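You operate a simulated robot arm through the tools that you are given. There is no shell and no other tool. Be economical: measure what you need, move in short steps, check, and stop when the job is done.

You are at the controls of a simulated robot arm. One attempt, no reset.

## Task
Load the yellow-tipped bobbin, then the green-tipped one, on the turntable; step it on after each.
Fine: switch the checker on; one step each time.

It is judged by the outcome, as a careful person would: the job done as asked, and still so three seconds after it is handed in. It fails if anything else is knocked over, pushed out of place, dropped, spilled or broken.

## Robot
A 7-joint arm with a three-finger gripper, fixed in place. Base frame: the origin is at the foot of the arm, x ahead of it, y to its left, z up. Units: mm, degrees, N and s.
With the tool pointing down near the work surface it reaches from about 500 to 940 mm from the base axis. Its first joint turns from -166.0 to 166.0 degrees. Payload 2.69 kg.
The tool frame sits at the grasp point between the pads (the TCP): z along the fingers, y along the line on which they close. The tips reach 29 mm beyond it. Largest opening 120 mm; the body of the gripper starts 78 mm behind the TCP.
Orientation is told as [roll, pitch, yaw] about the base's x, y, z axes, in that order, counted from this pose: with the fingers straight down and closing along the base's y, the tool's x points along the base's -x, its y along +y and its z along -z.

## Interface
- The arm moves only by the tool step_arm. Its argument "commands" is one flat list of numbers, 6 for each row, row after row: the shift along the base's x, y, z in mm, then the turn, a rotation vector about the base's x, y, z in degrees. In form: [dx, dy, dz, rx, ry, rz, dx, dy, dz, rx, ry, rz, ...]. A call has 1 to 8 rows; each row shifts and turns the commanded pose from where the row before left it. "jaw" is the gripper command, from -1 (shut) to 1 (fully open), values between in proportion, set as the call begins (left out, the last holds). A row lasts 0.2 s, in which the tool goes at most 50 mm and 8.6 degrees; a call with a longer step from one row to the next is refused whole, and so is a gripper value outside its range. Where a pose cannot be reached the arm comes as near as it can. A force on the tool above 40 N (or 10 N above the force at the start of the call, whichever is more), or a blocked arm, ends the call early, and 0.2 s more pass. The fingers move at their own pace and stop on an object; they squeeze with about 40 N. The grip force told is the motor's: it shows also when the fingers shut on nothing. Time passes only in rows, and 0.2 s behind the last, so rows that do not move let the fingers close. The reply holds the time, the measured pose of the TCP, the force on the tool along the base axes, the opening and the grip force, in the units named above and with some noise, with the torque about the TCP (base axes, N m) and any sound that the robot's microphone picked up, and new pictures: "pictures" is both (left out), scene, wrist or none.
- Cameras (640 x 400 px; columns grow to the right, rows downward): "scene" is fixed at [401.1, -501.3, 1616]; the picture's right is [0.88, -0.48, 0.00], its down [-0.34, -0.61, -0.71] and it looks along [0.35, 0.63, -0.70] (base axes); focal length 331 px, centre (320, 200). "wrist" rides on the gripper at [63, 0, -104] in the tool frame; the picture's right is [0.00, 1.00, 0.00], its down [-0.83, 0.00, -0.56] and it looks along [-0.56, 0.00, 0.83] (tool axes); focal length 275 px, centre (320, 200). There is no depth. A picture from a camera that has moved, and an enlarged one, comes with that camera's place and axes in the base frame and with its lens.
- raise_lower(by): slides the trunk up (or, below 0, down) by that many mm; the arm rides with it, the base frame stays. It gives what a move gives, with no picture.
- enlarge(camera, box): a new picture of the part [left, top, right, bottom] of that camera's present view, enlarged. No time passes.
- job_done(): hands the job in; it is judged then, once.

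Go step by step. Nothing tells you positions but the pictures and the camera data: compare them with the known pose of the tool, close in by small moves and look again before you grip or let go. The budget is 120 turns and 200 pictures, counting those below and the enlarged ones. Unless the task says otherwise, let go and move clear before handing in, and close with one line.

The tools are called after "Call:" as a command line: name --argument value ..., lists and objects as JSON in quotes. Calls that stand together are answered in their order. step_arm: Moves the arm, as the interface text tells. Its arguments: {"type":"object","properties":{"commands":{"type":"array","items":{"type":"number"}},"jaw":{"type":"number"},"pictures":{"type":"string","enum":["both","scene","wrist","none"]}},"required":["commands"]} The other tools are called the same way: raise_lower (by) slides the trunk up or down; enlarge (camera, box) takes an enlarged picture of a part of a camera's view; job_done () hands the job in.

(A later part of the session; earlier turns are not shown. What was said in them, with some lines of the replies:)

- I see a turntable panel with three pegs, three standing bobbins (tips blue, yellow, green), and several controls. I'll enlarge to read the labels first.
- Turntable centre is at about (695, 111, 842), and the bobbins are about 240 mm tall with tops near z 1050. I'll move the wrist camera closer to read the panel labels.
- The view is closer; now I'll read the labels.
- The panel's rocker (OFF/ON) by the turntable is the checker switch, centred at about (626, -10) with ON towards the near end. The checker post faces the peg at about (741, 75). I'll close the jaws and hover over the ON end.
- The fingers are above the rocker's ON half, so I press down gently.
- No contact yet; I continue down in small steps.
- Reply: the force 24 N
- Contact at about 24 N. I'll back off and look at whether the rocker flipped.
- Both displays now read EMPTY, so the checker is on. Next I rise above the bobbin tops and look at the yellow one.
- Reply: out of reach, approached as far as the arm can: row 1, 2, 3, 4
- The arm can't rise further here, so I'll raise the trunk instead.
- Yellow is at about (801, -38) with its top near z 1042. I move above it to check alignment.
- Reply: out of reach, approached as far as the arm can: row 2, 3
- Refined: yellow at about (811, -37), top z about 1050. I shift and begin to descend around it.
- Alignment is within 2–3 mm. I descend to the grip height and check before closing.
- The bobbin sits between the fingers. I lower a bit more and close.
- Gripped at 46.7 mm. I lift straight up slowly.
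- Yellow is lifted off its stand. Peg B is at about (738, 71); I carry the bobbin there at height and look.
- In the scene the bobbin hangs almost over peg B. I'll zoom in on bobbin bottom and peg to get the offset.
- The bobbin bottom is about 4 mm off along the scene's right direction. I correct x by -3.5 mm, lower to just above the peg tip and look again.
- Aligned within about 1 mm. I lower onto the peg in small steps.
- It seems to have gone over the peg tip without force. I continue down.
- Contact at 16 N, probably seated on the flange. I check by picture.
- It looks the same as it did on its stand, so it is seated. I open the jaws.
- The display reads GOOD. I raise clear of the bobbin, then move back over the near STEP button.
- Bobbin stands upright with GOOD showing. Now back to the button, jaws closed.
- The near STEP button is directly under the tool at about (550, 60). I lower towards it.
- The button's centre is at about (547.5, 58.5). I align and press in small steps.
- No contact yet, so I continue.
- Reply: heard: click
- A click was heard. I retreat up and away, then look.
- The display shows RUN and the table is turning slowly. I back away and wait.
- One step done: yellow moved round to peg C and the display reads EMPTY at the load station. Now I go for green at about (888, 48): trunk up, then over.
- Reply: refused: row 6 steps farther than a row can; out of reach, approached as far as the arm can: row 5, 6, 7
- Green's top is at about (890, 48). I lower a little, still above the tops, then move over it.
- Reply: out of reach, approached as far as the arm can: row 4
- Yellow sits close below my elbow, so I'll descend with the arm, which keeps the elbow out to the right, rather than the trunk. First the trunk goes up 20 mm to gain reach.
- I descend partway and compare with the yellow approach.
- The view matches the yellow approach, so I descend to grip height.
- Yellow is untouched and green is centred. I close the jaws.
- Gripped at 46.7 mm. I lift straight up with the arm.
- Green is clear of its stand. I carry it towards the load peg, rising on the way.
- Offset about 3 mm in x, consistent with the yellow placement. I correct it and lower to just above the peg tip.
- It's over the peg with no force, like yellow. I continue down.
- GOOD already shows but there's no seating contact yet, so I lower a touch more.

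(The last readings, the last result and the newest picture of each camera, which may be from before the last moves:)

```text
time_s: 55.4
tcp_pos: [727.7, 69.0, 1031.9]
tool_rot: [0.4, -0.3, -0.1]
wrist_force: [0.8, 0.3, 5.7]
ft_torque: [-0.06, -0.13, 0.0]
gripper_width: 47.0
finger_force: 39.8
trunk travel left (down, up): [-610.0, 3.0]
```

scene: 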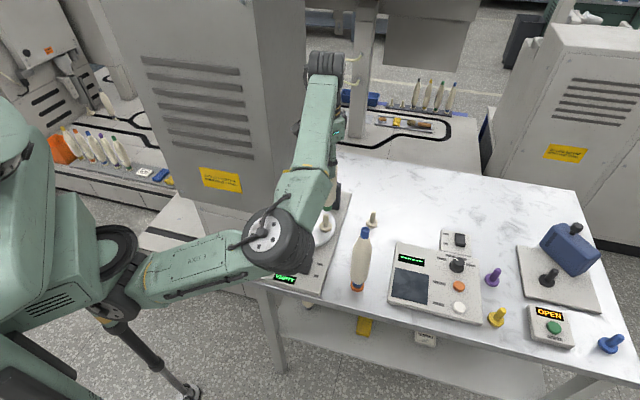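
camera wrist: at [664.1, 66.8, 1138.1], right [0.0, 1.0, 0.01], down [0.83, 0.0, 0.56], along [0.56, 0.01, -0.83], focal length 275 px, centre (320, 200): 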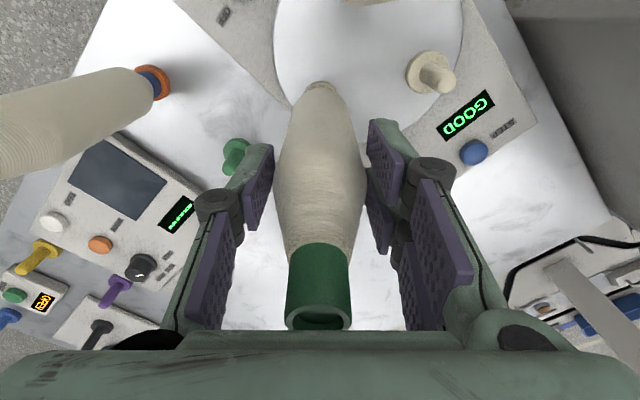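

Seated with light contact. I open the jaws and rise.

Call:
step_arm --commands '[0, 0, 0, 0, 0, 0, 0, 0, 0, 0, 0, 0, 0, 0, 0, 0, 0, 0]' --jaw 0.2 --pictures "wrist"

Call:
step_arm --commands '[0, 0, 25, 0, 0, 0, 0, 0, 35, 0, 0, 0, 0, 0, 35, 0, 0, 0, 0, 0, 20, 0, 0, 0, 0, 0, 0, 0, 0, 0]'

```text
time_s: 56.2
tcp_pos: [726.9, 69.9, 1030.7]
tool_rot: [0.4, -0.3, 0.1]
wrist_force: [0.5, 0.2, 0.7]
ft_torque: [0.02, 0.02, 0.0]
gripper_width: 71.7
finger_force: 0.0
trunk travel left (down, up): [-610.0, 3.0]
camera wrist: at [664.3, 66.7, 1135.0], right [0.0, 1.0, 0.01], down [0.83, 0.0, 0.56], along [0.56, 0.01, -0.83], focal length 275 px, centre (320, 200)
```

wrist: 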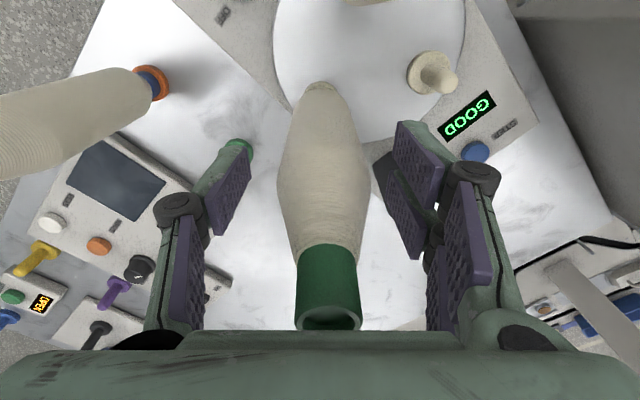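

```text
time_s: 57.4
tcp_pos: [727.3, 68.9, 1146.3]
tool_rot: [0.4, 0.0, 0.1]
wrist_force: [0.1, -0.1, -0.4]
ft_torque: [0.03, 0.01, -0.03]
gripper_width: 71.8
finger_force: 0.0
trunk travel left (down, up): [-610.0, 3.0]
camera wrist: at [665.6, 66.3, 1249.8], right [0.0, 1.0, 0.01], down [0.83, 0.0, 0.56], along [0.56, 0.01, -0.83], focal length 275 px, centre (320, 200)
```

scene: 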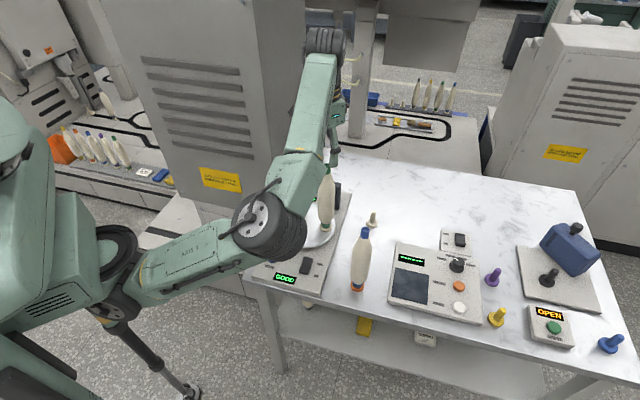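
wrist: 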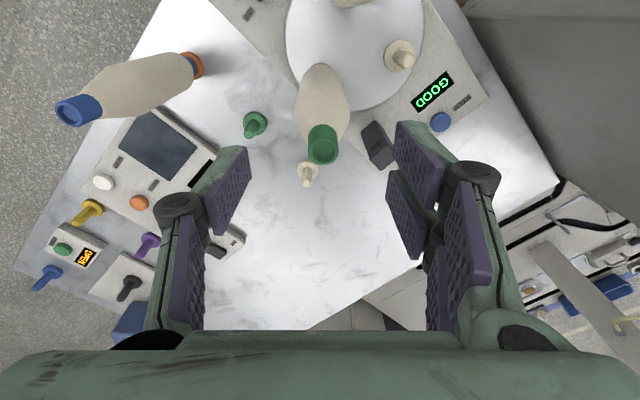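

Both bobbins read GOOD on their pegs. I return to the STEP button, swinging wide of yellow.

Call:
step_arm --commands '[-20, -35, 5, 0, 0, 0, -35, -30, 5, 0, 0, 0, -45, 0, 0, 0, 0, 0, -45, 10, 0, 0, 0, 0, -35, 25, 0, 0, 0, 0, -17, 19, 0, 0, 0, 0, 0, 0, 0, 0, 0, 0]' --jaw -1

Call:
raise_lower --by -200

Call:
enlarge --camera "scene" --box '[200, 130, 400, 300]'

Call:
enlarge --camera "wrist" --box '[0, 0, 640, 400]'

```text
time_s: 59.0
tcp_pos: [531.2, 58.4, 1154.7]
tool_rot: [0.4, -0.2, 0.0]
wrist_force: [0.3, -0.2, -0.2]
ft_torque: [-0.01, -0.01, 0.0]
gripper_width: 0.0
finger_force: 28.9
trunk travel left (down, up): [-610.0, 3.0]
camera wrist: at [467.7, 55.5, 1259.7], right [0.0, 1.0, 0.01], down [0.83, 0.0, 0.56], along [0.56, 0.01, -0.83], focal length 275 px, centre (320, 200)
```

scene: 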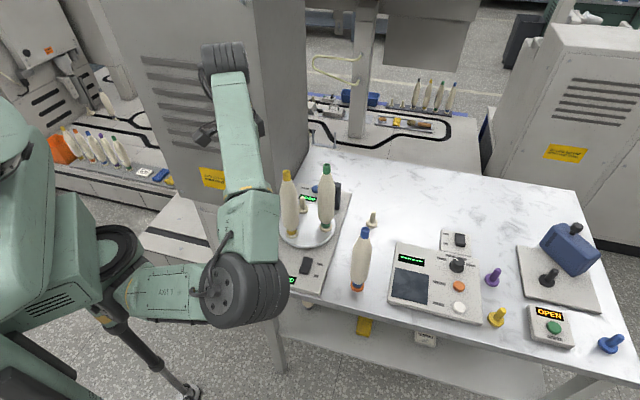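
wrist: 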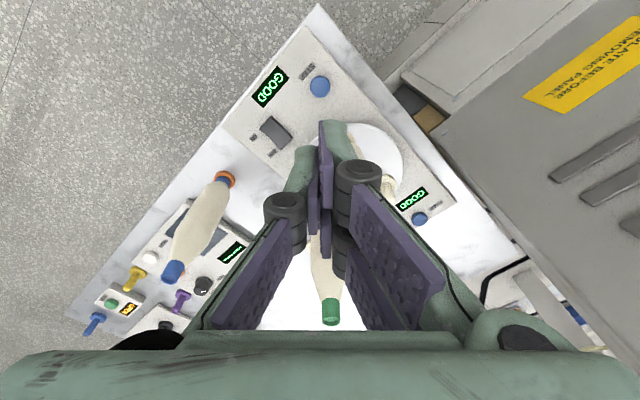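

```text
time_s: 61.1
tcp_pos: [531.7, 57.4, 955.5]
tool_rot: [0.4, -0.2, -0.1]
wrist_force: [0.0, -0.3, -1.0]
ft_torque: [0.0, 0.01, -0.02]
gripper_width: 0.0
finger_force: 28.2
trunk travel left (down, up): [-410.0, 203.0]
```

```text
2.35 times, centred on (300, 215) of scene
camera zoom: at [401.1, -501.3, 1616.0], right [0.88, -0.48, 0.0], down [-0.34, -0.61, -0.71], along [0.35, 0.63, -0.7], focal length 779 px, centre (367, 165)
```

zoom: 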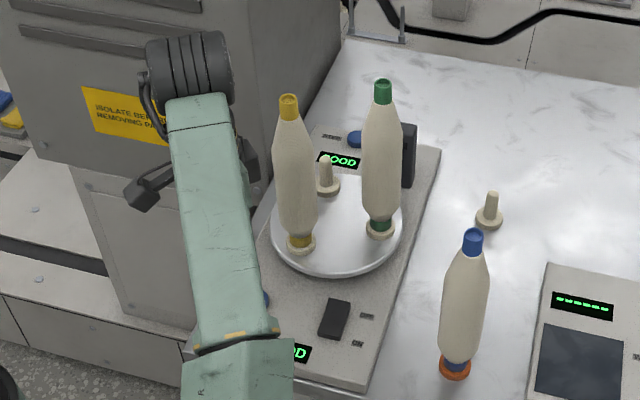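

```text
1.00 times, centred on (320, 200) of wrist (not enlarged: the box is as wide or as high as the picture)
camera zoom: at [468.0, 55.3, 1059.8], right [0.0, 1.0, 0.01], down [0.83, 0.0, 0.56], along [0.56, 0.01, -0.83], focal length 275 px, centre (320, 200)
```

zoom: 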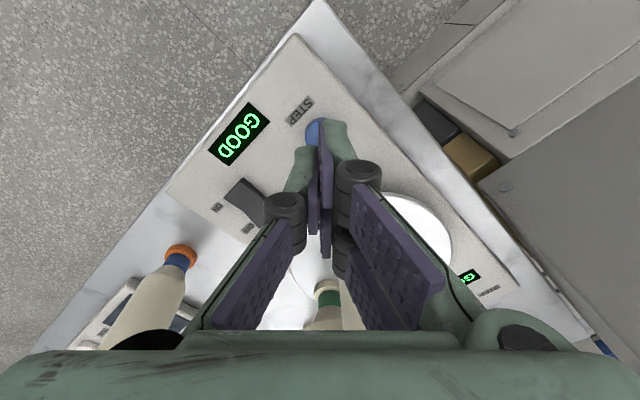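

All is clear. I position over the button and descend to just above its trigger height.

Call:
step_arm --commands '[8, 0, -25, 0, 0, 0, 8, 0, -25, 0, 0, 0, 0, 0, -25, 0, 0, 0, 0, 0, -13, 0, 0, 0, 0, 0, 0, 0, 0, 0]' --pictures "wrist"

```text
time_s: 62.4
tcp_pos: [545.6, 56.2, 866.1]
tool_rot: [0.5, -0.3, 0.0]
wrist_force: [-0.1, 0.3, 0.6]
ft_torque: [-0.02, -0.02, -0.01]
gripper_width: 0.1
finger_force: 28.4
trunk travel left (down, up): [-410.0, 203.0]
camera wrist: at [484.9, 54.1, 971.3], right [0.0, 1.0, 0.01], down [0.83, 0.0, 0.56], along [0.56, 0.01, -0.83], focal length 275 px, centre (320, 200)
```

wrist: 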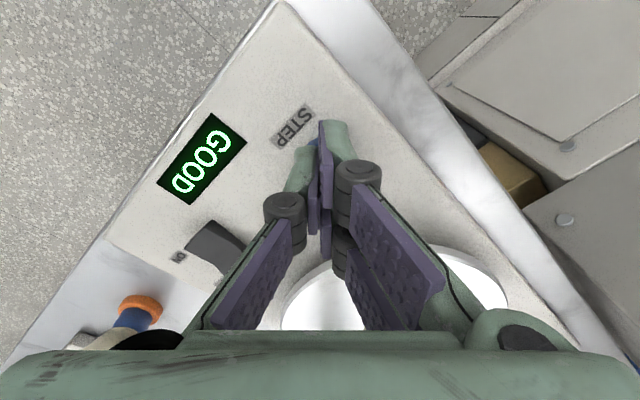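

Call:
step_arm --commands '[1.5, 1.5, -2, 0, 0, 0, 0, 0, -3, 0, 0, 0, 0, 0, -2, 0, 0, 0]' --pictures "none"

```text
time_s: 63.1
tcp_pos: [547.8, 57.5, 860.7]
tool_rot: [0.3, -0.2, 0.0]
wrist_force: [-0.3, -0.6, 1.1]
ft_torque: [0.0, -0.03, 0.02]
gripper_width: 5.8
finger_force: 28.2
trunk travel left (down, up): [-410.0, 203.0]
```

Call:
step_arm --commands '[0, 0, -2, 0, 0, 0, 0, 0, -1, 0, 0, 0]' --pictures "none"

```text
time_s: 63.8
tcp_pos: [547.6, 57.6, 856.5]
tool_rot: [0.4, -0.2, 0.0]
wrist_force: [0.7, -1.0, 3.1]
ft_torque: [-0.05, -0.03, 0.0]
gripper_width: 6.0
finger_force: 28.9
trunk travel left (down, up): [-410.0, 203.0]
heard: click
```

Click heard. I retreat at once, up and away, and wait for the table.

Call:
step_arm --commands '[0, 0, 15, 0, 0, 0, -12, 0, 30, 0, 0, 0, -12, 0, 30, 0, 0, 0, -16, 0, 30, 0, 0, 0, 0, 0, 0, 0, 0, 0, 0, 0, 0, 0, 0, 0, 0, 0, 0, 0, 0, 0, 0, 0, 0, 0, 0, 0]' --pictures "none"

Call:
step_arm --commands '[0, 0, 0, 0, 0, 0, 0, 0, 0, 0, 0, 0, 0, 0, 0, 0, 0, 0, 0, 0, 0, 0, 0, 0, 0, 0, 0, 0, 0, 0, 0, 0, 0, 0, 0, 0, 0, 0, 0, 0, 0, 0]'

Call:
enlarge --camera "scene" --box '[200, 130, 400, 300]'

```text
time_s: 65.5
tcp_pos: [508.7, 58.7, 963.1]
tool_rot: [0.3, -0.2, 0.0]
wrist_force: [-0.3, 0.4, -0.1]
ft_torque: [0.01, -0.03, -0.03]
gripper_width: 0.1
finger_force: 28.7
trunk travel left (down, up): [-410.0, 203.0]
```

```text
time_s: 67.2
tcp_pos: [508.5, 58.6, 963.6]
tool_rot: [0.4, -0.2, 0.0]
wrist_force: [-0.1, -0.5, 0.0]
ft_torque: [0.0, 0.02, 0.0]
gripper_width: 0.3
finger_force: 28.5
trunk travel left (down, up): [-410.0, 203.0]
camera wrist: at [445.8, 56.1, 1068.0], right [0.0, 1.0, 0.01], down [0.83, 0.0, 0.56], along [0.56, 0.01, -0.83], focal length 275 px, centre (320, 200)
```

scene: 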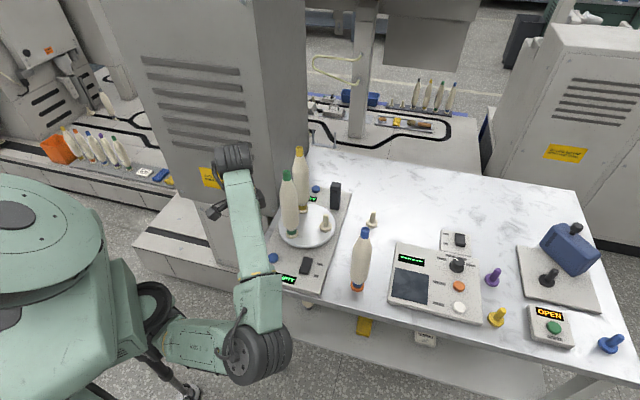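
wrist: 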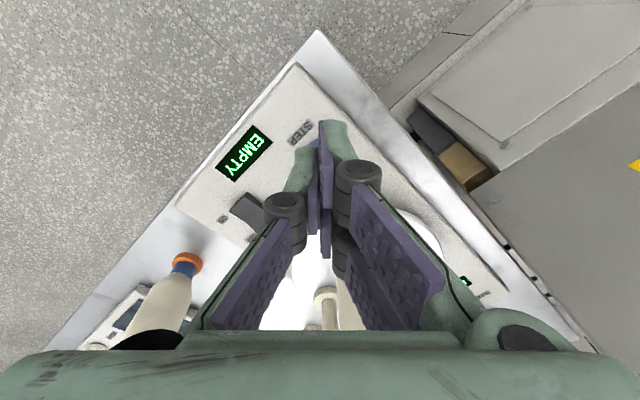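

```text
2.35 times, centred on (300, 215) of scene
camera zoom: at [401.1, -501.3, 1616.0], right [0.88, -0.48, 0.0], down [-0.34, -0.61, -0.71], along [0.35, 0.63, -0.7], focal length 779 px, centre (367, 165)
```

zoom: 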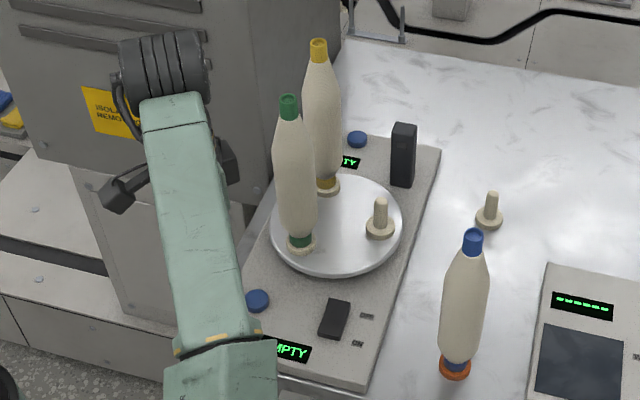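

Yellow is at the rear peg and green at the near peg, both upright; the table has stopped after two single steps, the checker is on and the gripper is clear. I hand in the job.

Call:
job_done

```text
The job is handed in.
```

I switched the checker on, then loaded the yellow-tipped bobbin and the green-tipped one. Each read GOOD, and I stepped the turntable once after each.
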